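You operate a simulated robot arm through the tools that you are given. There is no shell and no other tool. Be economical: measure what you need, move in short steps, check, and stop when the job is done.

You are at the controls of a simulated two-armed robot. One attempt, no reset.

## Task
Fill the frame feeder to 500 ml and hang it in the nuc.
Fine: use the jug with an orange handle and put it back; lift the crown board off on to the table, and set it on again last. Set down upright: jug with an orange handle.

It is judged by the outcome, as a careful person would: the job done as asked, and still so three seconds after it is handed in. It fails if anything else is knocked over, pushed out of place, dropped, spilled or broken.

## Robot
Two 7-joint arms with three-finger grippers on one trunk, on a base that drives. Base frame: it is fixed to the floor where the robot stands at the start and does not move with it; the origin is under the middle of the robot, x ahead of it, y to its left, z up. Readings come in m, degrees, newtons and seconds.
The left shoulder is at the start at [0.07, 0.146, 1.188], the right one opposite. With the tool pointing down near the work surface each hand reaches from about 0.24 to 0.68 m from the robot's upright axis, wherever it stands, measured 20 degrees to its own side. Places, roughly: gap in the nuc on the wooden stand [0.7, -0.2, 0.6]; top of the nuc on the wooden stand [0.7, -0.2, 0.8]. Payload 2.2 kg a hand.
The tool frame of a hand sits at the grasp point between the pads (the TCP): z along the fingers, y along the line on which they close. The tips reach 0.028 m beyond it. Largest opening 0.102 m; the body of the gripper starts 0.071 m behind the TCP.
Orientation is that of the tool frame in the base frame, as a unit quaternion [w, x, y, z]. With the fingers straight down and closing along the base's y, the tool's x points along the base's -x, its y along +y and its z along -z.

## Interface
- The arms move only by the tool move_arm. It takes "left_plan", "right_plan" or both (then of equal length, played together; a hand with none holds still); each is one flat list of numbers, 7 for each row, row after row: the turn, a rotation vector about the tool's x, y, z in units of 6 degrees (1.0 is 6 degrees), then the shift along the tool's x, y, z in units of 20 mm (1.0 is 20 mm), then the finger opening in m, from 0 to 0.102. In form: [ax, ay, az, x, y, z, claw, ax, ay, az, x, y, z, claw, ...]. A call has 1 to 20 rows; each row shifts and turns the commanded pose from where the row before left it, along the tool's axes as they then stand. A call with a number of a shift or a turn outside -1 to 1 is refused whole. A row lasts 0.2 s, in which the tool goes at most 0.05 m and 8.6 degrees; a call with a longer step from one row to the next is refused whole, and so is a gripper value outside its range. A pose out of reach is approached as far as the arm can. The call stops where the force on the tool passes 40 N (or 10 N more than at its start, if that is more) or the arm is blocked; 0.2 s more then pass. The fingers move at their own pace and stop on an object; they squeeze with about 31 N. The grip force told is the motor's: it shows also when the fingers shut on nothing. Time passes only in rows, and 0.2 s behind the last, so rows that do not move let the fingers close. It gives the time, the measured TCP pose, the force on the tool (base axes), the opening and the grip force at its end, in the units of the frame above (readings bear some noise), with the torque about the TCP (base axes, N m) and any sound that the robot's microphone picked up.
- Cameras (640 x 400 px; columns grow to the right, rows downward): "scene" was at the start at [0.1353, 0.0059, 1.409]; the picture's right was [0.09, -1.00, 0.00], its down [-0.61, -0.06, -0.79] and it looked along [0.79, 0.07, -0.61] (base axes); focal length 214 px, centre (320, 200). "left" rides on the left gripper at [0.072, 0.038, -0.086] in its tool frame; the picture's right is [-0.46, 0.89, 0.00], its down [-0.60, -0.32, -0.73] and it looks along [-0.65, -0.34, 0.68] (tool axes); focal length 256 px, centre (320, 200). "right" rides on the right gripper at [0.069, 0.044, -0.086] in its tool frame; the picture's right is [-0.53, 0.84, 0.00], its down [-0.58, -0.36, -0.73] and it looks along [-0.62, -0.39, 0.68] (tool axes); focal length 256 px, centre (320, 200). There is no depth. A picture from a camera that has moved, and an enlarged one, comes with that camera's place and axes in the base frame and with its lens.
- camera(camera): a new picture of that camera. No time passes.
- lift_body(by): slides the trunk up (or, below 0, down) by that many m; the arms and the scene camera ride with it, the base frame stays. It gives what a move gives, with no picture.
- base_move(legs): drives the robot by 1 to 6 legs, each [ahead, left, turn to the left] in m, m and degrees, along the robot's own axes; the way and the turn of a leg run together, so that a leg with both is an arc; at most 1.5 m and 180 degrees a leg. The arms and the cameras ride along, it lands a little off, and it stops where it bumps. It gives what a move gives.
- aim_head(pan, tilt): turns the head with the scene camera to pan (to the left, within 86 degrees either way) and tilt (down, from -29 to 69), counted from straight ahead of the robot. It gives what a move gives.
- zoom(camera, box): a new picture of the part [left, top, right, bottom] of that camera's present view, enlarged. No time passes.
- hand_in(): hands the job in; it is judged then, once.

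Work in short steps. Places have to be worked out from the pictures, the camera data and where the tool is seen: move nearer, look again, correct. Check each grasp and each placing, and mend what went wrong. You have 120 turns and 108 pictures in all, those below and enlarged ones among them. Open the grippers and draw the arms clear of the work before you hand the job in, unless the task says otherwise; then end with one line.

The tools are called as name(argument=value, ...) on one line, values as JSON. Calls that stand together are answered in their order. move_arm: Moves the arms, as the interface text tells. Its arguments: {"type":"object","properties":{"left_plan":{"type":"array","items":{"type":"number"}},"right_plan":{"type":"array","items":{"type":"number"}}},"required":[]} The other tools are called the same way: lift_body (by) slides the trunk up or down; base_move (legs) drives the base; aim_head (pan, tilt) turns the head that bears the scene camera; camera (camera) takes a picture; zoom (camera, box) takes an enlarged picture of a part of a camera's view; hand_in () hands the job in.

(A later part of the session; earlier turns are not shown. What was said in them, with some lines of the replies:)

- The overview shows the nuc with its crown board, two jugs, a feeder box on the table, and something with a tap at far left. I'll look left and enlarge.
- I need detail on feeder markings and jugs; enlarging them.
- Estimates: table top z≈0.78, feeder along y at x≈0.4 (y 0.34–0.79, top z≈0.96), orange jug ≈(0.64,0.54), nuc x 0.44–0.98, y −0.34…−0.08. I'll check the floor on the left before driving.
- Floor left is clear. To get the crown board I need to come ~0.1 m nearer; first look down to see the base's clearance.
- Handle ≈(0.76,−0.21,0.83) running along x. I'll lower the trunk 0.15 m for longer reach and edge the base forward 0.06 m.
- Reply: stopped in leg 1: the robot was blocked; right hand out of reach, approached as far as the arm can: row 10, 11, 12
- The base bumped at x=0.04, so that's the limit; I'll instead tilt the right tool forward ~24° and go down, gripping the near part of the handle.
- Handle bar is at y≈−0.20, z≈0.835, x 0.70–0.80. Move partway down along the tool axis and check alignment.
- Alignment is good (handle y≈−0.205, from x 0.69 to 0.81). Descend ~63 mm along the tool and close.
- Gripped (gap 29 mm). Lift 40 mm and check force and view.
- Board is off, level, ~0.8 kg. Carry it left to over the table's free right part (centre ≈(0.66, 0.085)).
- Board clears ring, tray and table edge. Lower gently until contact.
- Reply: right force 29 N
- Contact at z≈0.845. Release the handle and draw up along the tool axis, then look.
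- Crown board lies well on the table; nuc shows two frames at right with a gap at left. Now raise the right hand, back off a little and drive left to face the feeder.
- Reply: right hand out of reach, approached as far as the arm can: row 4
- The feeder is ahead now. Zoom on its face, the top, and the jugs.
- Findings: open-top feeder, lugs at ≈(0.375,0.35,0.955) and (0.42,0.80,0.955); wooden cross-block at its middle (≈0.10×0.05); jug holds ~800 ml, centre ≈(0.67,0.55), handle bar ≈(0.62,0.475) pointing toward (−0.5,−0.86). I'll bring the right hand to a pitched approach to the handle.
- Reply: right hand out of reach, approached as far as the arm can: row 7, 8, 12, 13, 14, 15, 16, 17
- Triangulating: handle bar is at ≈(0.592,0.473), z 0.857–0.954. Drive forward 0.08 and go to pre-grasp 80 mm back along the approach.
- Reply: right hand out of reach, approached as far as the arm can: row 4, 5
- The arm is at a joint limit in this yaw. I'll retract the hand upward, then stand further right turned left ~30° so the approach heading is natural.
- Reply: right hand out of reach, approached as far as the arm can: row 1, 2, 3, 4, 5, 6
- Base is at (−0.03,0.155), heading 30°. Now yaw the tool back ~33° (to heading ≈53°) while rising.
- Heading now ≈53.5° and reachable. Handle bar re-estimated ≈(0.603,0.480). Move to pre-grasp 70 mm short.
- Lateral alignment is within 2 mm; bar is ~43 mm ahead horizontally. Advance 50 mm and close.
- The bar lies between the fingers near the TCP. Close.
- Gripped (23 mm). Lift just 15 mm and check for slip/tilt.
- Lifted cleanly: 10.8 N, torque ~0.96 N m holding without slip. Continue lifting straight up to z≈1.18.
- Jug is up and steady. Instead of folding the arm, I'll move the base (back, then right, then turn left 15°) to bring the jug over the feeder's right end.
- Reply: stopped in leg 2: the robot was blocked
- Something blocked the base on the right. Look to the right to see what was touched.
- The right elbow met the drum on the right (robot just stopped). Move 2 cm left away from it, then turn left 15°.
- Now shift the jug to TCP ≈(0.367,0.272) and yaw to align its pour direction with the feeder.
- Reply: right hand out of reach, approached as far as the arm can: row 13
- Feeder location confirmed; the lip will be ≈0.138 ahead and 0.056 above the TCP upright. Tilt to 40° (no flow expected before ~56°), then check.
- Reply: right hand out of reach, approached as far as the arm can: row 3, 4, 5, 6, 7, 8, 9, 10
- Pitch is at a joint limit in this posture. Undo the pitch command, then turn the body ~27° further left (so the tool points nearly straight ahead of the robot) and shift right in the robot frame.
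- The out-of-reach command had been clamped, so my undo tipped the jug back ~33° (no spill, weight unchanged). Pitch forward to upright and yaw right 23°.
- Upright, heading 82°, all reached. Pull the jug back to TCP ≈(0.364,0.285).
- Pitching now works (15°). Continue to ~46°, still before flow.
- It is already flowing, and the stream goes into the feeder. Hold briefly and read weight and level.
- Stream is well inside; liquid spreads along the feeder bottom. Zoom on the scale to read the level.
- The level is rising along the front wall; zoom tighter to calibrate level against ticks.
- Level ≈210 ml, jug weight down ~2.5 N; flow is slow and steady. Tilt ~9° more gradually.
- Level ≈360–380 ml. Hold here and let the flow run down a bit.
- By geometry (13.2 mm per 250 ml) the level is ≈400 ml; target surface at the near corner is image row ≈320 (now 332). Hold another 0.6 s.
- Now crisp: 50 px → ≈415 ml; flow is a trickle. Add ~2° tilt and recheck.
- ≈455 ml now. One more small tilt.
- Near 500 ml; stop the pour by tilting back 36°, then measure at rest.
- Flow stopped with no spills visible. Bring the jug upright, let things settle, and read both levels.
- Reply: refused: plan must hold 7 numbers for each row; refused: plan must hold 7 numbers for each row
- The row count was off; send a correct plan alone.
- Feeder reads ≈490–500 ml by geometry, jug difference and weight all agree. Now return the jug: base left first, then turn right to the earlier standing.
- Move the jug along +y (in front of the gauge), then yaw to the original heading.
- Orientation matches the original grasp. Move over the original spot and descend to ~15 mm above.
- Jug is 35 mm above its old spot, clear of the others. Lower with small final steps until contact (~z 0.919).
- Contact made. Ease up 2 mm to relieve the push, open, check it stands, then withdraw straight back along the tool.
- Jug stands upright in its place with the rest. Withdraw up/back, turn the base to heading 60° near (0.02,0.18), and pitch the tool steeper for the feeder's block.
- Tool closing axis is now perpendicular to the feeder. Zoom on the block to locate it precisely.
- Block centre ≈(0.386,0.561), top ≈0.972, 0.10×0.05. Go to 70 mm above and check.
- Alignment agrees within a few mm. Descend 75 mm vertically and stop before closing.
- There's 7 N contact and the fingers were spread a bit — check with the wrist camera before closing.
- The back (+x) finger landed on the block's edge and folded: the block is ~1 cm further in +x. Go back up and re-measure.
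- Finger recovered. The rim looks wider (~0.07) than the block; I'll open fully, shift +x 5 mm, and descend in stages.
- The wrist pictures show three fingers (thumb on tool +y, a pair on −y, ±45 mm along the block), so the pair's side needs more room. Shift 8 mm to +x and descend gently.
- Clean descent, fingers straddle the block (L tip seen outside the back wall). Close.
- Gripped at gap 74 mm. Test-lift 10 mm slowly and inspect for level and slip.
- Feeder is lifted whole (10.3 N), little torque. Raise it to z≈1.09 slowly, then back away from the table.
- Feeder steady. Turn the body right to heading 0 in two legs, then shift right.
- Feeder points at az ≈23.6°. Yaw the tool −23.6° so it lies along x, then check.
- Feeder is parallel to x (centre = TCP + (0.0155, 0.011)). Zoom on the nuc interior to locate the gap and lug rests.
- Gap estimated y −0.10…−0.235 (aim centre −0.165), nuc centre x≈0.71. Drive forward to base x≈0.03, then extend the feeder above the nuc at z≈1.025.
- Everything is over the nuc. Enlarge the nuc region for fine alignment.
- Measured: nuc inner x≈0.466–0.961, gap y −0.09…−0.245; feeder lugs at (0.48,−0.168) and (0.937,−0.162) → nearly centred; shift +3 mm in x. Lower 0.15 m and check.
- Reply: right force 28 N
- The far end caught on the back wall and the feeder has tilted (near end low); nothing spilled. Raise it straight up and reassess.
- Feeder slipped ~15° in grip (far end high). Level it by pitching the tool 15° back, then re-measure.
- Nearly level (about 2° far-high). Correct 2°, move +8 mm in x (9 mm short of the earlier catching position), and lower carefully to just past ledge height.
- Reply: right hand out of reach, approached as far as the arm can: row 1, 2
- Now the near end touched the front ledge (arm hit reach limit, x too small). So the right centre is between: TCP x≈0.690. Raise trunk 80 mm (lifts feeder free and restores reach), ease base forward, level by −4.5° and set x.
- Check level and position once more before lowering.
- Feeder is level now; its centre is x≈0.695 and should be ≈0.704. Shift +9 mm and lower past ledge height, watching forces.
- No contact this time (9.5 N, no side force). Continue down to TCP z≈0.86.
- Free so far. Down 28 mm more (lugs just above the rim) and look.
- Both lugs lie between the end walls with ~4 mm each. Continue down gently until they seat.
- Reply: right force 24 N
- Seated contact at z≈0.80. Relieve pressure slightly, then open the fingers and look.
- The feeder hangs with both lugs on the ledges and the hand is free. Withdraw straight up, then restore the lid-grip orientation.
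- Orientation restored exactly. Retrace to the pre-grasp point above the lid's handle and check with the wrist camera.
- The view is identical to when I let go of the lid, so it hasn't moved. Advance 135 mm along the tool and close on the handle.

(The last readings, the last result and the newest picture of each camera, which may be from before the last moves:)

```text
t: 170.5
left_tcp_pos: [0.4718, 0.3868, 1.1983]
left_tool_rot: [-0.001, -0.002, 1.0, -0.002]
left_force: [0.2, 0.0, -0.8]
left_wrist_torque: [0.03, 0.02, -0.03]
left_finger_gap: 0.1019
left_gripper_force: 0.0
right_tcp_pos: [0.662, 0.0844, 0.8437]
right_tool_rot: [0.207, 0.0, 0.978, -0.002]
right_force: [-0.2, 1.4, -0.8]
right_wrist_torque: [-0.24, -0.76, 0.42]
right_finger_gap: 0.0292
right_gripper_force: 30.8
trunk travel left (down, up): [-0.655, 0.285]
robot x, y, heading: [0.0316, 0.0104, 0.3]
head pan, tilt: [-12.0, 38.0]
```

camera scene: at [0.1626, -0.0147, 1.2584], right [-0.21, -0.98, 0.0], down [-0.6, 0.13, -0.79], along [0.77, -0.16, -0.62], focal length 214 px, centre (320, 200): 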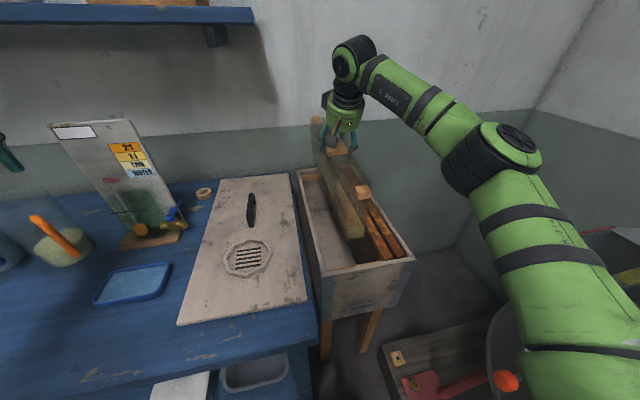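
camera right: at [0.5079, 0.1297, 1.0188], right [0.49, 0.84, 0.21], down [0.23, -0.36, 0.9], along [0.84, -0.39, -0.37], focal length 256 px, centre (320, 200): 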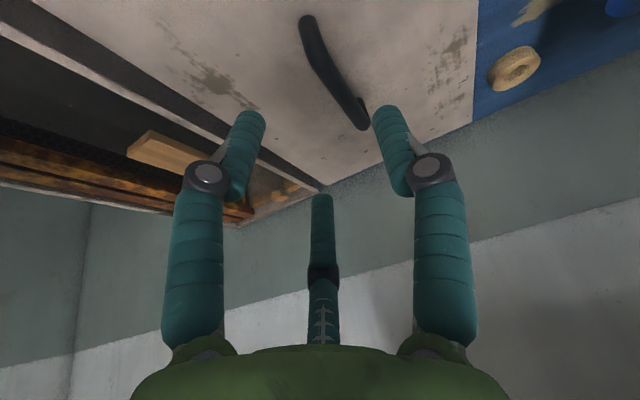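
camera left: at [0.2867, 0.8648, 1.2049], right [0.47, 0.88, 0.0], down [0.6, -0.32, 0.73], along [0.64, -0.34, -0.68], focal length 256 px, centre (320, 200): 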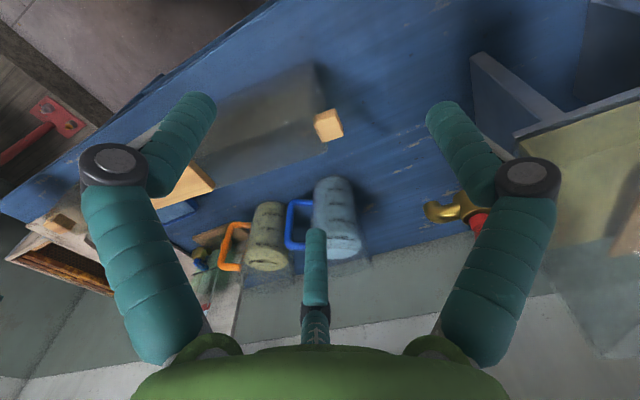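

Same grip as before. Lift 50 mm straight up.

move_arm(right_plan=[0, 0, 0, -0.2, 0, -0.46, 0, 0, 0, 0, -0.2, 0, -0.46, 0, 0, 0, 0, -0.4, 0, -0.91, 0, 0, 0, 0, -0.3, 0, -0.69, 0, 0, 0, 0, 0, 0, 0, 0])

move_arm(right_plan=[0, 0, 0, -0.163, -0.6, 0.073, 0, 0, 0, 0, -0.163, -0.96, 0.073, 0, 0, 0, 0, -0.163, -0.96, 0.073, 0, 0, 0, 0, -0.163, -0.96, 0.073, 0, 0, 0, 0, -0.163, -0.96, 0.073, 0, 0, 0, 0, -0.163, -0.96, 0.073, 0, 0, 0, 0, -0.163, -0.96, 0.073, 0, 0, 0, 0, -0.163, -0.96, 0.073, 0, 0, 0, 0, -0.163, -0.96, 0.073, 0, 0, 0, 0, -0.163, -0.96, 0.073, 0, 0, 0, 0, -0.163, -0.96, 0.073, 0, 0, 0, 0, -0.163, -0.96, 0.073, 0, 0, 0, 0, -0.163, -0.96, 0.073, 0, 0, 0, 0, -0.163, -0.96, 0.073, 0, 0, 0, 0, -0.163, -0.96, 0.073, 0, 0, 0, 0, 0, -0.36, 0, 0, 0, 0, 0, 0, 0, 0, 0])

```text
t: 171.7
left_tcp_pos: [0.4731, 0.3857, 1.1973]
left_tool_rot: [-0.002, -0.002, 1.0, -0.002]
left_force: [-0.2, 0.9, -0.3]
left_wrist_torque: [-0.04, 0.0, -0.02]
left_finger_gap: 0.1021
left_gripper_force: 0.0
right_tcp_pos: [0.6618, 0.085, 0.9008]
right_tool_rot: [0.206, 0.001, 0.979, -0.001]
right_force: [-0.9, 0.0, -7.7]
right_wrist_torque: [-0.06, -0.03, -0.01]
right_finger_gap: 0.0288
right_gripper_force: 31.1
trunk travel left (down, up): [-0.655, 0.285]
robot x, y, heading: [0.0318, 0.0066, 0.1]
head pan, tilt: [-12.0, 38.0]
```

```text
t: 175.3
left_tcp_pos: [0.4723, 0.3857, 1.1984]
left_tool_rot: [-0.002, -0.002, 1.0, -0.001]
left_force: [0.7, 0.1, 0.1]
left_wrist_torque: [0.01, -0.01, -0.03]
left_finger_gap: 0.1019
left_gripper_force: 0.0
right_tcp_pos: [0.7173, -0.2038, 0.8976]
right_tool_rot: [0.206, 0.0, 0.979, -0.001]
right_force: [0.0, 0.8, -7.3]
right_wrist_torque: [-0.07, -0.04, 0.08]
right_finger_gap: 0.0285
right_gripper_force: 31.7
trunk travel left (down, up): [-0.655, 0.285]
robot x, y, heading: [0.0332, 0.0041, 0.2]
head pan, tilt: [-12.0, 38.0]
```

Lid is over the nuc at (0.717,−0.204). Lower to ~8 mm above, nudging −1.5 mm in x.

move_arm(right_plan=[0, 0, 0, 0.37, 0, 0.65, 0, 0, 0, 0, 0.3, 0, 0.69, 0, 0, 0, 0, 0.3, 0, 0.69, 0, 0, 0, 0, 0.08, 0, 0.18, 0, 0, 0, 0, 0, 0, 0, 0])

move_arm(right_plan=[0, 0, 0, 0.05, 0, 0.11, 0, 0, 0, 0, 0.05, 0, 0.11, 0, 0, 0, 0, 0.05, 0, 0.11, 0, 0, 0, 0, 0, 0, 0, 0])

```text
t: 176.5
left_tcp_pos: [0.4732, 0.3863, 1.1979]
left_tool_rot: [-0.002, -0.002, 1.0, 0.0]
left_force: [0.6, -0.2, -0.6]
left_wrist_torque: [0.01, -0.02, -0.01]
left_finger_gap: 0.1019
left_gripper_force: 0.0
right_tcp_pos: [0.7154, -0.2035, 0.8491]
right_tool_rot: [0.206, 0.0, 0.979, -0.001]
right_force: [-0.7, 0.2, -8.1]
right_wrist_torque: [-0.04, -0.07, 0.01]
right_finger_gap: 0.0292
right_gripper_force: 31.0
trunk travel left (down, up): [-0.655, 0.285]
robot x, y, heading: [0.0351, 0.0055, -0.0]
head pan, tilt: [-12.0, 38.0]
```

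```text
t: 177.5
left_tcp_pos: [0.4724, 0.3846, 1.1984]
left_tool_rot: [0.0, -0.002, 1.0, 0.0]
left_force: [-0.7, -0.7, 0.4]
left_wrist_torque: [-0.03, 0.03, -0.02]
left_finger_gap: 0.102
left_gripper_force: 0.1
right_tcp_pos: [0.7141, -0.2024, 0.8438]
right_tool_rot: [0.206, 0.0, 0.979, -0.001]
right_force: [-2.8, -1.3, -6.4]
right_wrist_torque: [-0.04, -0.22, 0.02]
right_finger_gap: 0.0287
right_gripper_force: 30.7
trunk travel left (down, up): [-0.655, 0.285]
robot x, y, heading: [0.033, 0.0089, 0.6]
head pan, tilt: [-12.0, 38.0]
```

Just about touching at 0.844 (expected seat ≈0.838). Lower further in tiny steps.

move_arm(right_plan=[0, 0, 0, 0.03, 0, 0.07, 0, 0, 0, 0, 0.03, 0, 0.07, 0, 0, 0, 0, 0.03, 0, 0.07, 0, 0, 0, 0, 0, 0, 0, 0])

```text
t: 178.5
left_tcp_pos: [0.4707, 0.3851, 1.1991]
left_tool_rot: [0.0, -0.001, 1.0, -0.001]
left_force: [-0.1, 0.4, 0.1]
left_wrist_torque: [-0.03, -0.01, -0.01]
left_finger_gap: 0.1021
left_gripper_force: 0.1
right_tcp_pos: [0.7127, -0.2032, 0.842]
right_tool_rot: [0.208, 0.001, 0.978, -0.001]
right_force: [-3.7, -2.7, 5.4]
right_wrist_torque: [-0.33, 0.12, 0.22]
right_finger_gap: 0.0288
right_gripper_force: 31.0
trunk travel left (down, up): [-0.655, 0.285]
robot x, y, heading: [0.0363, 0.0046, -0.1]
head pan, tilt: [-12.0, 38.0]
```

Contact is ~4 mm higher than expected; nudge x back +3 mm (the original position) and press slightly to see whether it settles.

move_arm(right_plan=[0, 0, 0, -0.06, 0, -0.08, 0, 0, 0, 0, -0.13, 0, 0.06, 0, 0, 0, 0, 0.05, 0, 0.11, 0, 0, 0, 0, 0.04, 0, 0.09, 0, 0, 0, 0, 0, 0, 0, 0])

```text
t: 179.7
left_tcp_pos: [0.4681, 0.3865, 1.2004]
left_tool_rot: [0.001, -0.001, 1.0, -0.001]
left_force: [0.1, 0.4, 0.8]
left_wrist_torque: [0.01, 0.01, -0.01]
left_finger_gap: 0.1021
left_gripper_force: 0.0
right_tcp_pos: [0.7132, -0.2036, 0.8412]
right_tool_rot: [0.208, 0.001, 0.978, -0.001]
right_force: [-17.8, -1.9, 8.7]
right_wrist_torque: [-0.15, 0.27, 0.26]
right_finger_gap: 0.0285
right_gripper_force: 30.9
trunk travel left (down, up): [-0.655, 0.285]
robot x, y, heading: [0.0342, 0.0069, 0.3]
head pan, tilt: [-12.0, 38.0]
```

The lid rides ~4 mm high; re-examining the last pictures, the feeder's near end dropped less (≈15 mm higher than the far end), so its near lug is probably caught on the front wall edge. I'll take the lid back to the table and reseat the feeder ~4 mm further in +x.

move_arm(right_plan=[0, 0, 0, -0.2, 0, -0.46, 0, 0, 0, 0, -0.4, 0, -0.91, 0, 0, 0, 0, -0.4, 0, -0.91, 0, 0, 0, 0, -0.3, 0, -0.69, 0, 0, 0, 0, 0, 0, 0, 0])

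move_arm(right_plan=[0, 0, 0, 0.163, 0.6, -0.073, 0, 0, 0, 0, 0.163, 0.96, -0.073, 0, 0, 0, 0, 0.163, 0.96, -0.073, 0, 0, 0, 0, 0.163, 0.96, -0.073, 0, 0, 0, 0, 0.163, 0.96, -0.073, 0, 0, 0, 0, 0.163, 0.96, -0.073, 0, 0, 0, 0, 0.163, 0.96, -0.073, 0, 0, 0, 0, 0.163, 0.96, -0.073, 0, 0, 0, 0, 0.163, 0.96, -0.073, 0, 0, 0, 0, 0.163, 0.96, -0.073, 0, 0, 0, 0, 0.163, 0.96, -0.073, 0, 0, 0, 0, 0.163, 0.96, -0.073, 0, 0, 0, 0, 0.163, 0.96, -0.073, 0, 0, 0, 0, 0.163, 0.96, -0.073, 0, 0, 0, 0, 0.163, 0.96, -0.073, 0, 0, 0, 0, 0, 0.36, 0, 0, 0, 0, 0, 0, 0, 0, 0])

```text
t: 180.9
left_tcp_pos: [0.4741, 0.3863, 1.1965]
left_tool_rot: [-0.001, -0.002, 1.0, -0.001]
left_force: [-0.8, 0.5, 0.7]
left_wrist_torque: [-0.01, -0.01, 0.02]
left_finger_gap: 0.102
left_gripper_force: 0.2
right_tcp_pos: [0.7193, -0.2034, 0.9023]
right_tool_rot: [0.205, 0.001, 0.979, -0.001]
right_force: [-0.7, 0.3, -7.5]
right_wrist_torque: [-0.06, -0.05, 0.01]
right_finger_gap: 0.0277
right_gripper_force: 31.1
trunk travel left (down, up): [-0.655, 0.285]
robot x, y, heading: [0.0367, 0.0062, 0.1]
head pan, tilt: [-12.0, 38.0]
```

```text
t: 184.5
left_tcp_pos: [0.4731, 0.3853, 1.1981]
left_tool_rot: [-0.001, -0.002, 1.0, -0.001]
left_force: [0.3, 0.0, -1.1]
left_wrist_torque: [0.01, 0.0, 0.01]
left_finger_gap: 0.1019
left_gripper_force: 0.2
right_tcp_pos: [0.6631, 0.0843, 0.9013]
right_tool_rot: [0.206, 0.0, 0.979, -0.001]
right_force: [0.3, -0.1, -8.2]
right_wrist_torque: [-0.04, -0.09, 0.0]
right_finger_gap: 0.0273
right_gripper_force: 31.6
trunk travel left (down, up): [-0.655, 0.285]
robot x, y, heading: [0.0312, 0.0005, 0.0]
head pan, tilt: [-12.0, 38.0]
```

Back over the table spot. Lower to contact, release and withdraw.

move_arm(right_plan=[0, 0, 0, 0.4, 0, 0.91, 0, 0, 0, 0, 0.4, 0, 0.91, 0, 0, 0, 0, 0.2, 0, 0.46, 0, 0, 0, 0, 0.1, 0, 0.23, 0, 0, 0, 0, 0.06, 0, 0.14, 0, 0, 0, 0, 0, 0, 0, 0])

move_arm(right_plan=[0, 0, 0, 0, 0, 0, 0.04, 0, 0, 0, 0, 0, 0, 0.06, 0, 0, 0, 0, 0, 0, 0.06, 0, 0, 0, 0, 0, -1, 0.06, 0, 0, 0, 0, 0, -1, 0.06, 0, 0, 0, 0, 0, -1, 0.06, 0, 0, 0, 0, 0, -1, 0.06, 0, 0, 0, 0, 0, -1, 0.06, 0, 0, 0, 0, 0, -1, 0.06, 0, 0, 0, 0, 0, -1, 0.06])

```text
t: 185.9
left_tcp_pos: [0.4726, 0.3868, 1.1989]
left_tool_rot: [-0.001, -0.002, 1.0, -0.001]
left_force: [-0.3, 0.5, -0.1]
left_wrist_torque: [0.04, 0.0, 0.01]
left_finger_gap: 0.1018
left_gripper_force: 0.1
right_tcp_pos: [0.6629, 0.085, 0.8441]
right_tool_rot: [0.207, 0.0, 0.978, -0.001]
right_force: [0.9, 0.8, 3.1]
right_wrist_torque: [-0.2, 0.23, 0.32]
right_finger_gap: 0.0284
right_gripper_force: 31.1
trunk travel left (down, up): [-0.655, 0.285]
robot x, y, heading: [0.0303, 0.0062, 0.2]
head pan, tilt: [-12.0, 38.0]
```

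```text
t: 188.1
left_tcp_pos: [0.4716, 0.3869, 1.1975]
left_tool_rot: [0.0, -0.001, 1.0, -0.001]
left_force: [0.2, 0.2, 0.2]
left_wrist_torque: [0.01, 0.01, 0.01]
left_finger_gap: 0.1019
left_gripper_force: 0.1
right_tcp_pos: [0.607, 0.0861, 0.9723]
right_tool_rot: [0.207, 0.0, 0.978, -0.001]
right_force: [-0.4, 0.2, 0.0]
right_wrist_torque: [-0.01, -0.02, 0.02]
right_finger_gap: 0.06
right_gripper_force: 0.2
trunk travel left (down, up): [-0.655, 0.285]
robot x, y, heading: [0.0367, 0.0069, -0.1]
head pan, tilt: [-12.0, 38.0]
```

Lid rests on the table as before. Go above the feeder block with the release orientation and fully open.

move_arm(right_plan=[0, 0, 0, -0.232, -0.99, 0.28, 0.102, 0, 0, 0, -0.232, -0.99, 0.28, 0.102, 0, 0, 0, -0.232, -0.99, 0.28, 0.102, 0, 0, 0, -0.232, -0.99, 0.28, 0.102, 0, 0, 0, -0.232, -0.99, 0.28, 0.102, 0, 0, 0, -0.232, -0.99, 0.28, 0.102, 0, 0, 0, -0.232, -0.99, 0.28, 0.102, 0, 0, 0, -0.232, -0.99, 0.28, 0.102, 0, 0, 0, -0.232, -0.99, 0.28, 0.102, 0, 0, 0, -0.232, -0.99, 0.28, 0.102, 0, 0, 0, -0.232, -0.99, 0.28, 0.102, 0, 0, 0, -0.232, -0.99, 0.28, 0.102, 0, 0, 0, -0.232, -0.99, 0.28, 0.102, 0.073, 0.525, -0.05, 0, 0, 0, 0.102, 0.073, 0.525, -0.05, 0, 0, 0, 0.102, 0.073, 0.525, -0.05, 0, 0, 0, 0.102, 0.073, 0.525, -0.05, 0, 0, 0, 0.102, 0, 0, 0, 0, 0, 0, 0.102])

```text
t: 191.9
left_tcp_pos: [0.4709, 0.3846, 1.1973]
left_tool_rot: [0.0, -0.002, 1.0, -0.001]
left_force: [0.2, -0.8, -0.9]
left_wrist_torque: [0.02, 0.0, 0.04]
left_finger_gap: 0.1021
left_gripper_force: 0.1
right_tcp_pos: [0.6905, -0.1722, 0.9303]
right_tool_rot: [0.097, -0.007, 0.995, -0.018]
right_force: [-0.5, 0.2, -0.2]
right_wrist_torque: [0.0, 0.0, 0.01]
right_finger_gap: 0.102
right_gripper_force: 0.1
trunk travel left (down, up): [-0.655, 0.285]
robot x, y, heading: [0.0391, 0.0061, 0.0]
head pan, tilt: [-12.0, 38.0]
```

Descend to the previous grip height.

move_arm(right_plan=[0, 0, 0, 0.17, 0.03, 0.9, 0.102, 0, 0, 0, 0.17, 0.03, 0.9, 0.102, 0, 0, 0, 0.17, 0.03, 0.9, 0.102, 0, 0, 0, 0.17, 0.03, 0.9, 0.102, 0, 0, 0, 0.17, 0.03, 0.9, 0.102, 0, 0, 0, 0.17, 0.03, 0.9, 0.102, 0, 0, 0, 0.17, 0.03, 0.9, 0.102, 0, 0, 0, 0, 0, 0, 0.102])

```text
t: 193.7
left_tcp_pos: [0.4727, 0.3863, 1.1981]
left_tool_rot: [-0.001, -0.001, 1.0, 0.0]
left_force: [0.6, -0.6, -0.3]
left_wrist_torque: [-0.02, -0.04, 0.01]
left_finger_gap: 0.1021
left_gripper_force: 0.0
right_tcp_pos: [0.6902, -0.173, 0.8016]
right_tool_rot: [0.099, -0.007, 0.995, -0.018]
right_force: [0.1, 0.0, -0.5]
right_wrist_torque: [0.01, -0.03, 0.0]
right_finger_gap: 0.1017
right_gripper_force: 0.1
trunk travel left (down, up): [-0.655, 0.285]
robot x, y, heading: [0.0333, 0.0047, 0.1]
head pan, tilt: [-12.0, 38.0]
```

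Clean. Close and lift 25 mm.

move_arm(right_plan=[0, 0, 0, 0, 0, 0, 0.08, 0, 0, 0, 0, 0, 0, 0.06, 0, 0, 0, 0, 0, 0, 0.0, 0, 0, 0, 0, 0, 0, 0.0, 0, 0, 0, 0, 0, 0, 0.0, 0, 0, 0, -0.04, 0, -0.2, 0, 0, 0, 0, -0.06, -0.01, -0.3, 0, 0, 0, 0, -0.08, -0.01, -0.4, 0, 0, 0, 0, -0.08, -0.01, -0.4, 0, 0, 0, 0, 0, 0, 0, 0])

```text
t: 195.9
left_tcp_pos: [0.4734, 0.3859, 1.1984]
left_tool_rot: [-0.003, -0.002, 1.0, -0.001]
left_force: [-0.6, -0.1, -0.2]
left_wrist_torque: [0.0, 0.02, -0.01]
left_finger_gap: 0.1022
left_gripper_force: 0.1
right_tcp_pos: [0.6929, -0.1736, 0.8291]
right_tool_rot: [0.096, -0.007, 0.995, -0.018]
right_force: [0.4, -0.4, -10.5]
right_wrist_torque: [-0.1, 0.14, 0.02]
right_finger_gap: 0.0738
right_gripper_force: 31.0
trunk travel left (down, up): [-0.655, 0.285]
robot x, y, heading: [0.0331, 0.0064, 0.3]
head pan, tilt: [-12.0, 38.0]
```

Held (10.5 N). Level by ~2° (near end down), shift +4 mm in x, and lower again to contact.

move_arm(right_plan=[0, -0.32, 0, 0, 0, 0, 0, 0, 0, 0, -0.2, 0, 0.04, 0, 0, 0, 0, 0.06, 0.01, 0.3, 0, 0, 0, 0, 0.06, 0.01, 0.3, 0, 0, 0, 0, 0.05, 0.01, 0.25, 0, 0, 0, 0, 0.05, 0.01, 0.25, 0, 0, 0, 0, 0, 0, 0, 0])

```text
t: 197.5
left_tcp_pos: [0.4742, 0.3857, 1.1983]
left_tool_rot: [-0.002, -0.002, 1.0, -0.001]
left_force: [0.1, 0.2, 0.3]
left_wrist_torque: [0.02, 0.03, -0.02]
left_finger_gap: 0.1019
left_gripper_force: 0.1
right_tcp_pos: [0.6971, -0.1729, 0.8041]
right_tool_rot: [0.114, -0.006, 0.993, -0.018]
right_force: [1.2, -0.8, -5.4]
right_wrist_torque: [0.0, 1.16, -0.01]
right_finger_gap: 0.0738
right_gripper_force: 30.4
trunk travel left (down, up): [-0.655, 0.285]
robot x, y, heading: [0.0344, 0.0035, 0.2]
head pan, tilt: [-12.0, 38.0]
```

Near end touched first (torque +1.16). Lower 3 mm more to see whether the far end also takes load.

move_arm(right_plan=[0, 0, 0, 0.02, 0, 0.08, 0, 0, 0, 0, 0.02, 0, 0.08, 0, 0, 0, 0, 0, 0, 0, 0])

```text
t: 198.3
left_tcp_pos: [0.4722, 0.3854, 1.1975]
left_tool_rot: [-0.001, -0.002, 1.0, 0.0]
left_force: [-0.1, -0.5, -0.1]
left_wrist_torque: [0.01, 0.01, -0.01]
left_finger_gap: 0.102
left_gripper_force: 0.0
right_tcp_pos: [0.6959, -0.1727, 0.802]
right_tool_rot: [0.115, -0.006, 0.993, -0.018]
right_force: [-1.1, 0.2, -1.5]
right_wrist_torque: [0.07, 1.0, -0.03]
right_finger_gap: 0.0736
right_gripper_force: 30.6
trunk travel left (down, up): [-0.655, 0.285]
robot x, y, heading: [0.0322, 0.0062, -0.2]
head pan, tilt: [-12.0, 38.0]
```

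Both ends now appear to carry load. Release and withdraw, then use the last picture to judge the seating.

move_arm(right_plan=[0, 0, 0, 0, 0, 0, 0.08, 0, 0, 0, 0, 0, 0, 0.09, 0, 0, 0, 0, 0, 0, 0.102, 0, 0, 0, 0, 0, 0, 0.102, 0, 0, 0, -0.1, -0.02, -0.4, 0.102, 0, 0, 0, -0.22, -0.03, -0.9, 0.102, 0, 0, 0, -0.22, -0.03, -0.9, 0.102, 0, 0, 0, -0.22, -0.03, -0.9, 0.102, 0, 0, 0, -0.22, -0.03, -0.9, 0.102, 0, 0, 0, -0.22, -0.03, -0.9, 0.102, 0, 0, 0, -0.22, -0.03, -0.9, 0.102, 0, 0, 0, -0.22, -0.03, -0.9, 0.102, 0, 0, 0, 0, 1, 0, 0.06, 0, 0, 0, 0, 1, 0, 0.06, 0, 0, 0, 0, 1, 0, 0.06, 0, 0, 0, 0, 1, 0, 0.06, 0, 0, 0, 0, 1, 0, 0.06, 0, 0, 0, 0, 1, 0, 0.06])

zoom(camera="scene", box=[285, 155, 425, 305])

```text
t: 202.1
left_tcp_pos: [0.4721, 0.3881, 1.1971]
left_tool_rot: [-0.001, -0.004, 1.0, -0.001]
left_force: [-0.4, 0.4, 0.1]
left_wrist_torque: [-0.01, 0.04, -0.05]
left_finger_gap: 0.1018
left_gripper_force: 0.0
right_tcp_pos: [0.6964, -0.0504, 0.9353]
right_tool_rot: [0.114, -0.007, 0.993, -0.018]
right_force: [0.2, 0.0, 0.7]
right_wrist_torque: [-0.02, 0.04, 0.01]
right_finger_gap: 0.0601
right_gripper_force: 0.0
trunk travel left (down, up): [-0.655, 0.285]
robot x, y, heading: [0.0366, 0.0078, 0.4]
head pan, tilt: [-12.0, 38.0]
```

```text
2.67 times, centred on (355, 230) of scene
camera zoom: at [0.1683, -0.0131, 1.3387], right [-0.21, -0.98, 0.0], down [-0.6, 0.13, -0.79], along [0.77, -0.16, -0.62], focal length 572 px, centre (227, 120)
```

zoom: 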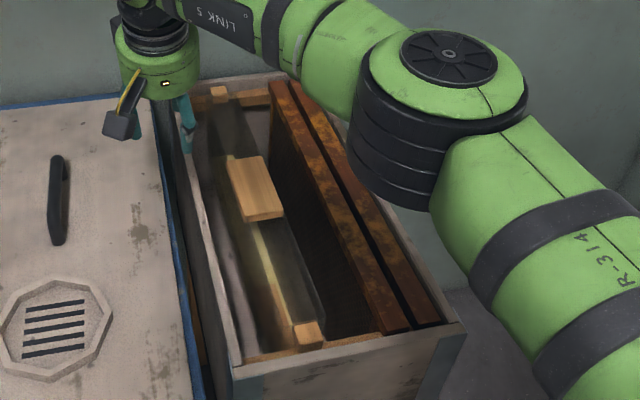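

Both lugs now sit on the ledges like the frames, with the block between. The feeder hangs properly. Go back to the lid: restore orientation and pre-grasp position.

move_arm(right_plan=[-0.073, -0.445, 0.05, 0, 0, 0, 0.06, -0.073, -0.445, 0.05, 0, 0, 0, 0.06, -0.073, -0.445, 0.05, 0, 0, 0, 0.06, -0.073, -0.445, 0.05, 0, 0, 0, 0.06, 0, 0, 0, 0.497, 0.968, -0.481, 0.06, 0, 0, 0, 0.497, 0.968, -0.481, 0.06, 0, 0, 0, 0.497, 0.968, -0.481, 0.06, 0, 0, 0, 0.497, 0.968, -0.481, 0.06, 0, 0, 0, 0.497, 0.968, -0.481, 0.06, 0, 0, 0, 0.497, 0.968, -0.481, 0.06, 0, 0, 0, 0.497, 0.968, -0.481, 0.06, 0, 0, 0, 0, 0, 0, 0.06])

```text
t: 204.7
left_tcp_pos: [0.4722, 0.3852, 1.1983]
left_tool_rot: [-0.001, -0.001, 1.0, -0.001]
left_force: [0.3, 0.0, 0.9]
left_wrist_torque: [0.0, 0.03, 0.02]
left_finger_gap: 0.102
left_gripper_force: 0.0
right_tcp_pos: [0.6053, 0.0839, 0.9707]
right_tool_rot: [0.206, -0.001, 0.979, 0.0]
right_force: [-0.2, -0.2, 0.5]
right_wrist_torque: [0.0, -0.01, 0.0]
right_finger_gap: 0.06
right_gripper_force: 0.0
trunk travel left (down, up): [-0.655, 0.285]
robot x, y, heading: [0.0346, 0.0092, 0.1]
head pan, tilt: [-12.0, 38.0]
```

Advance 139 mm to the handle, close, and lift 55 mm.

move_arm(right_plan=[0, 0, 0, -0.05, 0.05, 1, 0.06, 0, 0, 0, 0, 0, 1, 0.06, 0, 0, 0, 0, 0, 1, 0.06, 0, 0, 0, 0, 0, 1, 0.06, 0, 0, 0, 0, 0, 1, 0.06, 0, 0, 0, 0, 0, 1, 0.06, 0, 0, 0, 0, 0, 0.93, 0.06, 0, 0, 0, 0, 0, 0, 0.06, 0, 0, 0, 0, 0, 0, 0.0, 0, 0, 0, 0, 0, 0, 0.0, 0, 0, 0, 0, 0, 0, 0.0])

move_arm(right_plan=[0, 0, 0, -0.2, 0, -0.46, 0, 0, 0, 0, -0.2, 0, -0.46, 0, 0, 0, 0, -0.4, 0, -0.91, 0, 0, 0, 0, -0.3, 0, -0.69, 0, 0, 0, 0, 0, 0, 0, 0])

```text
t: 207.1
left_tcp_pos: [0.4713, 0.387, 1.1982]
left_tool_rot: [-0.001, -0.003, 1.0, -0.002]
left_force: [0.2, -0.9, -0.5]
left_wrist_torque: [0.01, -0.04, -0.02]
left_finger_gap: 0.102
left_gripper_force: 0.1
right_tcp_pos: [0.6638, 0.086, 0.8445]
right_tool_rot: [0.208, -0.002, 0.978, 0.001]
right_force: [5.3, 5.2, 9.7]
right_wrist_torque: [-0.42, -0.66, 0.42]
right_finger_gap: 0.0309
right_gripper_force: 31.3
trunk travel left (down, up): [-0.655, 0.285]
robot x, y, heading: [0.0357, 0.0007, 0.0]
head pan, tilt: [-12.0, 38.0]
```

```text
t: 208.3
left_tcp_pos: [0.4737, 0.3863, 1.197]
left_tool_rot: [-0.002, -0.002, 1.0, 0.0]
left_force: [-0.5, 0.7, -0.2]
left_wrist_torque: [-0.01, 0.01, 0.02]
left_finger_gap: 0.1019
left_gripper_force: 0.0
right_tcp_pos: [0.6643, 0.0827, 0.8977]
right_tool_rot: [0.206, 0.001, 0.979, -0.001]
right_force: [0.9, -0.6, -7.8]
right_wrist_torque: [-0.01, -0.05, -0.01]
right_finger_gap: 0.0296
right_gripper_force: 30.9
trunk travel left (down, up): [-0.655, 0.285]
robot x, y, heading: [0.0374, 0.0067, -0.1]
head pan, tilt: [-12.0, 38.0]
```

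Lid lifted. Carry it over the nuc to (0.7165,−0.203).

move_arm(right_plan=[0, 0, 0, -0.158, -0.6, 0.07, 0, 0, 0, 0, -0.158, -0.96, 0.07, 0, 0, 0, 0, -0.158, -0.96, 0.07, 0, 0, 0, 0, -0.158, -0.96, 0.07, 0, 0, 0, 0, -0.158, -0.96, 0.07, 0, 0, 0, 0, -0.158, -0.96, 0.07, 0, 0, 0, 0, -0.158, -0.96, 0.07, 0, 0, 0, 0, -0.158, -0.96, 0.07, 0, 0, 0, 0, -0.158, -0.96, 0.07, 0, 0, 0, 0, -0.158, -0.96, 0.07, 0, 0, 0, 0, -0.158, -0.96, 0.07, 0, 0, 0, 0, -0.158, -0.96, 0.07, 0, 0, 0, 0, -0.158, -0.96, 0.07, 0, 0, 0, 0, -0.158, -0.96, 0.07, 0, 0, 0, 0, -0.158, -0.96, 0.07, 0, 0, 0, 0, 0, -0.23, 0, 0, 0, 0, 0, 0, 0, 0, 0])

move_arm(right_plan=[0, 0, 0, 0.3, 0, 0.69, 0, 0, 0, 0, 0.3, 0, 0.69, 0, 0, 0, 0, 0.3, 0, 0.69, 0, 0, 0, 0, 0.06, 0, 0.14, 0, 0, 0, 0, 0, 0, 0, 0])

```text
t: 211.9
left_tcp_pos: [0.4731, 0.3862, 1.1974]
left_tool_rot: [-0.001, -0.003, 1.0, -0.001]
left_force: [-0.3, -0.6, 0.1]
left_wrist_torque: [0.04, -0.03, 0.02]
left_finger_gap: 0.1021
left_gripper_force: 0.1
right_tcp_pos: [0.7156, -0.2014, 0.8966]
right_tool_rot: [0.205, 0.001, 0.979, -0.001]
right_force: [-0.7, 0.1, -8.4]
right_wrist_torque: [-0.1, 0.05, 0.22]
right_finger_gap: 0.0296
right_gripper_force: 30.9
trunk travel left (down, up): [-0.655, 0.285]
robot x, y, heading: [0.0338, 0.0068, 0.1]
head pan, tilt: [-12.0, 38.0]
```

```text
t: 213.1
left_tcp_pos: [0.4729, 0.3853, 1.198]
left_tool_rot: [-0.001, -0.002, 1.0, -0.001]
left_force: [0.2, -0.5, 0.2]
left_wrist_torque: [0.02, 0.0, -0.01]
left_finger_gap: 0.1021
left_gripper_force: 0.0
right_tcp_pos: [0.7158, -0.2017, 0.85]
right_tool_rot: [0.205, 0.001, 0.979, -0.001]
right_force: [-2.4, -0.4, -7.4]
right_wrist_torque: [0.05, -0.17, 0.13]
right_finger_gap: 0.0295
right_gripper_force: 31.0
trunk travel left (down, up): [-0.655, 0.285]
robot x, y, heading: [0.0327, 0.0084, 0.2]
head pan, tilt: [-12.0, 38.0]
```

Lower in tiny steps.

move_arm(right_plan=[0, 0, 0, 0.05, -0.03, 0.11, 0, 0, 0, 0, 0.05, -0.02, 0.11, 0, 0, 0, 0, 0, 0, 0, 0])

move_arm(right_plan=[0, 0, 0, 0.04, 0, 0.09, 0, 0, 0, 0, 0.04, 0, 0.09, 0, 0, 0, 0, 0, 0, 0, 0])

```text
t: 213.9
left_tcp_pos: [0.4723, 0.3845, 1.1981]
left_tool_rot: [-0.001, -0.003, 1.0, 0.0]
left_force: [-0.3, 0.2, 1.0]
left_wrist_torque: [-0.01, 0.03, -0.04]
left_finger_gap: 0.102
left_gripper_force: 0.2
right_tcp_pos: [0.7158, -0.2015, 0.8459]
right_tool_rot: [0.208, -0.001, 0.978, -0.001]
right_force: [-3.1, 1.1, -2.6]
right_wrist_torque: [-0.4, -0.91, 0.29]
right_finger_gap: 0.0291
right_gripper_force: 31.3
trunk travel left (down, up): [-0.655, 0.285]
robot x, y, heading: [0.0357, 0.0066, 0.2]
head pan, tilt: [-12.0, 38.0]
```

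```text
t: 214.7
left_tcp_pos: [0.4696, 0.3858, 1.2002]
left_tool_rot: [0.0, -0.002, 1.0, -0.002]
left_force: [1.0, -0.1, 0.0]
left_wrist_torque: [-0.01, -0.01, -0.01]
left_finger_gap: 0.1022
left_gripper_force: 0.0
right_tcp_pos: [0.7133, -0.201, 0.8428]
right_tool_rot: [0.207, 0.0, 0.978, -0.001]
right_force: [-8.9, 2.3, 2.0]
right_wrist_torque: [-0.36, 0.26, 0.44]
right_finger_gap: 0.0297
right_gripper_force: 31.1
trunk travel left (down, up): [-0.655, 0.285]
robot x, y, heading: [0.0342, 0.0057, 0.1]
head pan, tilt: [-12.0, 38.0]
```

Contact begins at the far end and pushes the lid toward −x, so it is a few mm too far forward. Lift 10 mm, shift −6 mm in x, lower again.

move_arm(right_plan=[0, 0, 0, -0.2, 0, -0.46, 0, 0, 0, 0, 0.3, 0, -0.12, 0, 0, 0, 0, 0.1, 0, 0.23, 0, 0, 0, 0, 0.05, 0, 0.12, 0, 0, 0, 0, 0, 0, 0, 0])

move_arm(right_plan=[0, 0, 0, 0.05, 0, 0.12, 0, 0, 0, 0, 0.04, 0, 0.1, 0, 0, 0, 0, 0, 0, 0, 0])

```text
t: 215.9
left_tcp_pos: [0.4728, 0.3857, 1.1978]
left_tool_rot: [-0.002, -0.003, 1.0, -0.001]
left_force: [-0.4, 0.4, -0.6]
left_wrist_torque: [-0.01, 0.03, -0.02]
left_finger_gap: 0.1021
left_gripper_force: 0.0
right_tcp_pos: [0.711, -0.2028, 0.8446]
right_tool_rot: [0.207, -0.001, 0.978, 0.0]
right_force: [0.1, -0.6, -4.1]
right_wrist_torque: [-0.44, -0.8, 0.07]
right_finger_gap: 0.0293
right_gripper_force: 30.6
trunk travel left (down, up): [-0.655, 0.285]
robot x, y, heading: [0.0334, 0.0024, 0.3]
head pan, tilt: [-12.0, 38.0]
```

```text
t: 216.7
left_tcp_pos: [0.4714, 0.3847, 1.1977]
left_tool_rot: [-0.001, -0.001, 1.0, -0.001]
left_force: [0.0, 0.1, -0.7]
left_wrist_torque: [0.0, -0.02, 0.0]
left_finger_gap: 0.102
left_gripper_force: 0.1
right_tcp_pos: [0.7098, -0.2026, 0.8416]
right_tool_rot: [0.208, 0.001, 0.978, -0.001]
right_force: [3.1, -1.0, 5.4]
right_wrist_torque: [-0.31, 0.74, 0.21]
right_finger_gap: 0.029
right_gripper_force: 31.2
trunk travel left (down, up): [-0.655, 0.285]
robot x, y, heading: [0.0367, 0.0048, 0.2]
head pan, tilt: [-12.0, 38.0]
```

Now it lands flat: no side push, far then near rim take load within ~3 mm. Release and withdraw.

move_arm(right_plan=[0, 0, 0, -0.04, 0, -0.08, 0, 0, 0, 0, 0, 0, 0, 0.04, 0, 0, 0, 0, 0, 0, 0.06, 0, 0, 0, 0, 0, 0, 0.06, 0, 0, 0, 0, 0, -0.6, 0.06, 0, 0, 0, 0, 0, -1, 0.06, 0, 0, 0, 0, 0, -1, 0.06, 0, 0, 0, 0, 0, -1, 0.06, 0, 0, 0, 0, 0, -1, 0.06, 0, 0, 0, 0, 0, 0, 0.0, 0, 0, 0, 0, 0, 0, 0.0])

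```text
t: 219.1
left_tcp_pos: [0.4715, 0.385, 1.1988]
left_tool_rot: [0.0, -0.002, 1.0, -0.001]
left_force: [-0.5, -0.1, -0.1]
left_wrist_torque: [-0.02, -0.02, 0.02]
left_finger_gap: 0.1022
left_gripper_force: 0.0
right_tcp_pos: [0.6699, -0.2019, 0.9269]
right_tool_rot: [0.206, 0.001, 0.979, -0.001]
right_force: [-0.1, 0.3, 0.5]
right_wrist_torque: [0.01, -0.01, 0.03]
right_finger_gap: 0.002
right_gripper_force: 31.0
trunk travel left (down, up): [-0.655, 0.285]
robot x, y, heading: [0.0341, 0.0058, -0.0]
head pan, tilt: [-12.0, 38.0]
```

The lid is set; now draw the right arm up and back, clear of the work, with the gripper open.

move_arm(right_plan=[0, 0, 0, -0.3, 0, -0.9, 0.06, 0, 0, 0, -0.3, 0, -0.9, 0.08, 0, 0, 0, 0, 0, -1, 0.1, 0, 0, 0, 0, 0, -1, 0.1, 0, 0, 0, 0.5, 0, -1, 0.1, 0, 0, 0, 0.7, 0, -1, 0.1, 0, 0, 0, 0.7, 0, -1, 0.1, 0, 0, 0, 0.7, 0, -1, 0.1, 0, 0, 0, 0.7, 0, -0.8, 0.1, 0, 0, 0, 0.7, 0, -0.8, 0.1, 0, 0, 0, 0, 0, 0, 0.1])

base_move(legs=[[-0.1, 0, 0]])

```text
t: 221.5
left_tcp_pos: [0.4732, 0.387, 1.1975]
left_tool_rot: [-0.001, -0.002, 1.0, 0.0]
left_force: [-0.3, -0.1, -0.1]
left_wrist_torque: [0.01, 0.02, 0.02]
left_finger_gap: 0.1017
left_gripper_force: 0.0
right_tcp_pos: [0.5341, -0.2027, 1.0703]
right_tool_rot: [0.206, 0.0, 0.979, -0.001]
right_force: [1.2, 0.4, 0.1]
right_wrist_torque: [0.01, 0.02, -0.04]
right_finger_gap: 0.0999
right_gripper_force: 0.1
trunk travel left (down, up): [-0.655, 0.285]
robot x, y, heading: [0.0356, 0.009, 0.0]
head pan, tilt: [-12.0, 38.0]
```

```text
t: 222.7
left_tcp_pos: [0.3732, 0.3855, 1.1978]
left_tool_rot: [-0.001, -0.001, 1.0, -0.001]
left_force: [0.5, 0.1, 0.1]
left_wrist_torque: [-0.01, 0.06, -0.06]
left_finger_gap: 0.102
left_gripper_force: 0.0
right_tcp_pos: [0.4356, -0.2034, 1.0684]
right_tool_rot: [0.207, 0.0, 0.978, -0.001]
right_force: [0.0, 0.0, -0.8]
right_wrist_torque: [0.0, 0.0, 0.02]
right_finger_gap: 0.0999
right_gripper_force: 0.1
trunk travel left (down, up): [-0.655, 0.285]
robot x, y, heading: [-0.0656, 0.0058, -0.1]
head pan, tilt: [-12.0, 38.0]
```

Arms are clear and both grippers are open, so I'm handing the job in.

hand_in()

```text
The job is handed in.
```

I filled the feeder to about 500 ml (my readings ranged from 460 to 515 ml) and hung it in the nuc with both lugs on the ledges. The orange-handled jug is back upright in its place. I put the crown board on last, but had no pictures left to check it: it may sit a few mm off its original position, and contact was about 4 mm higher than I expected.
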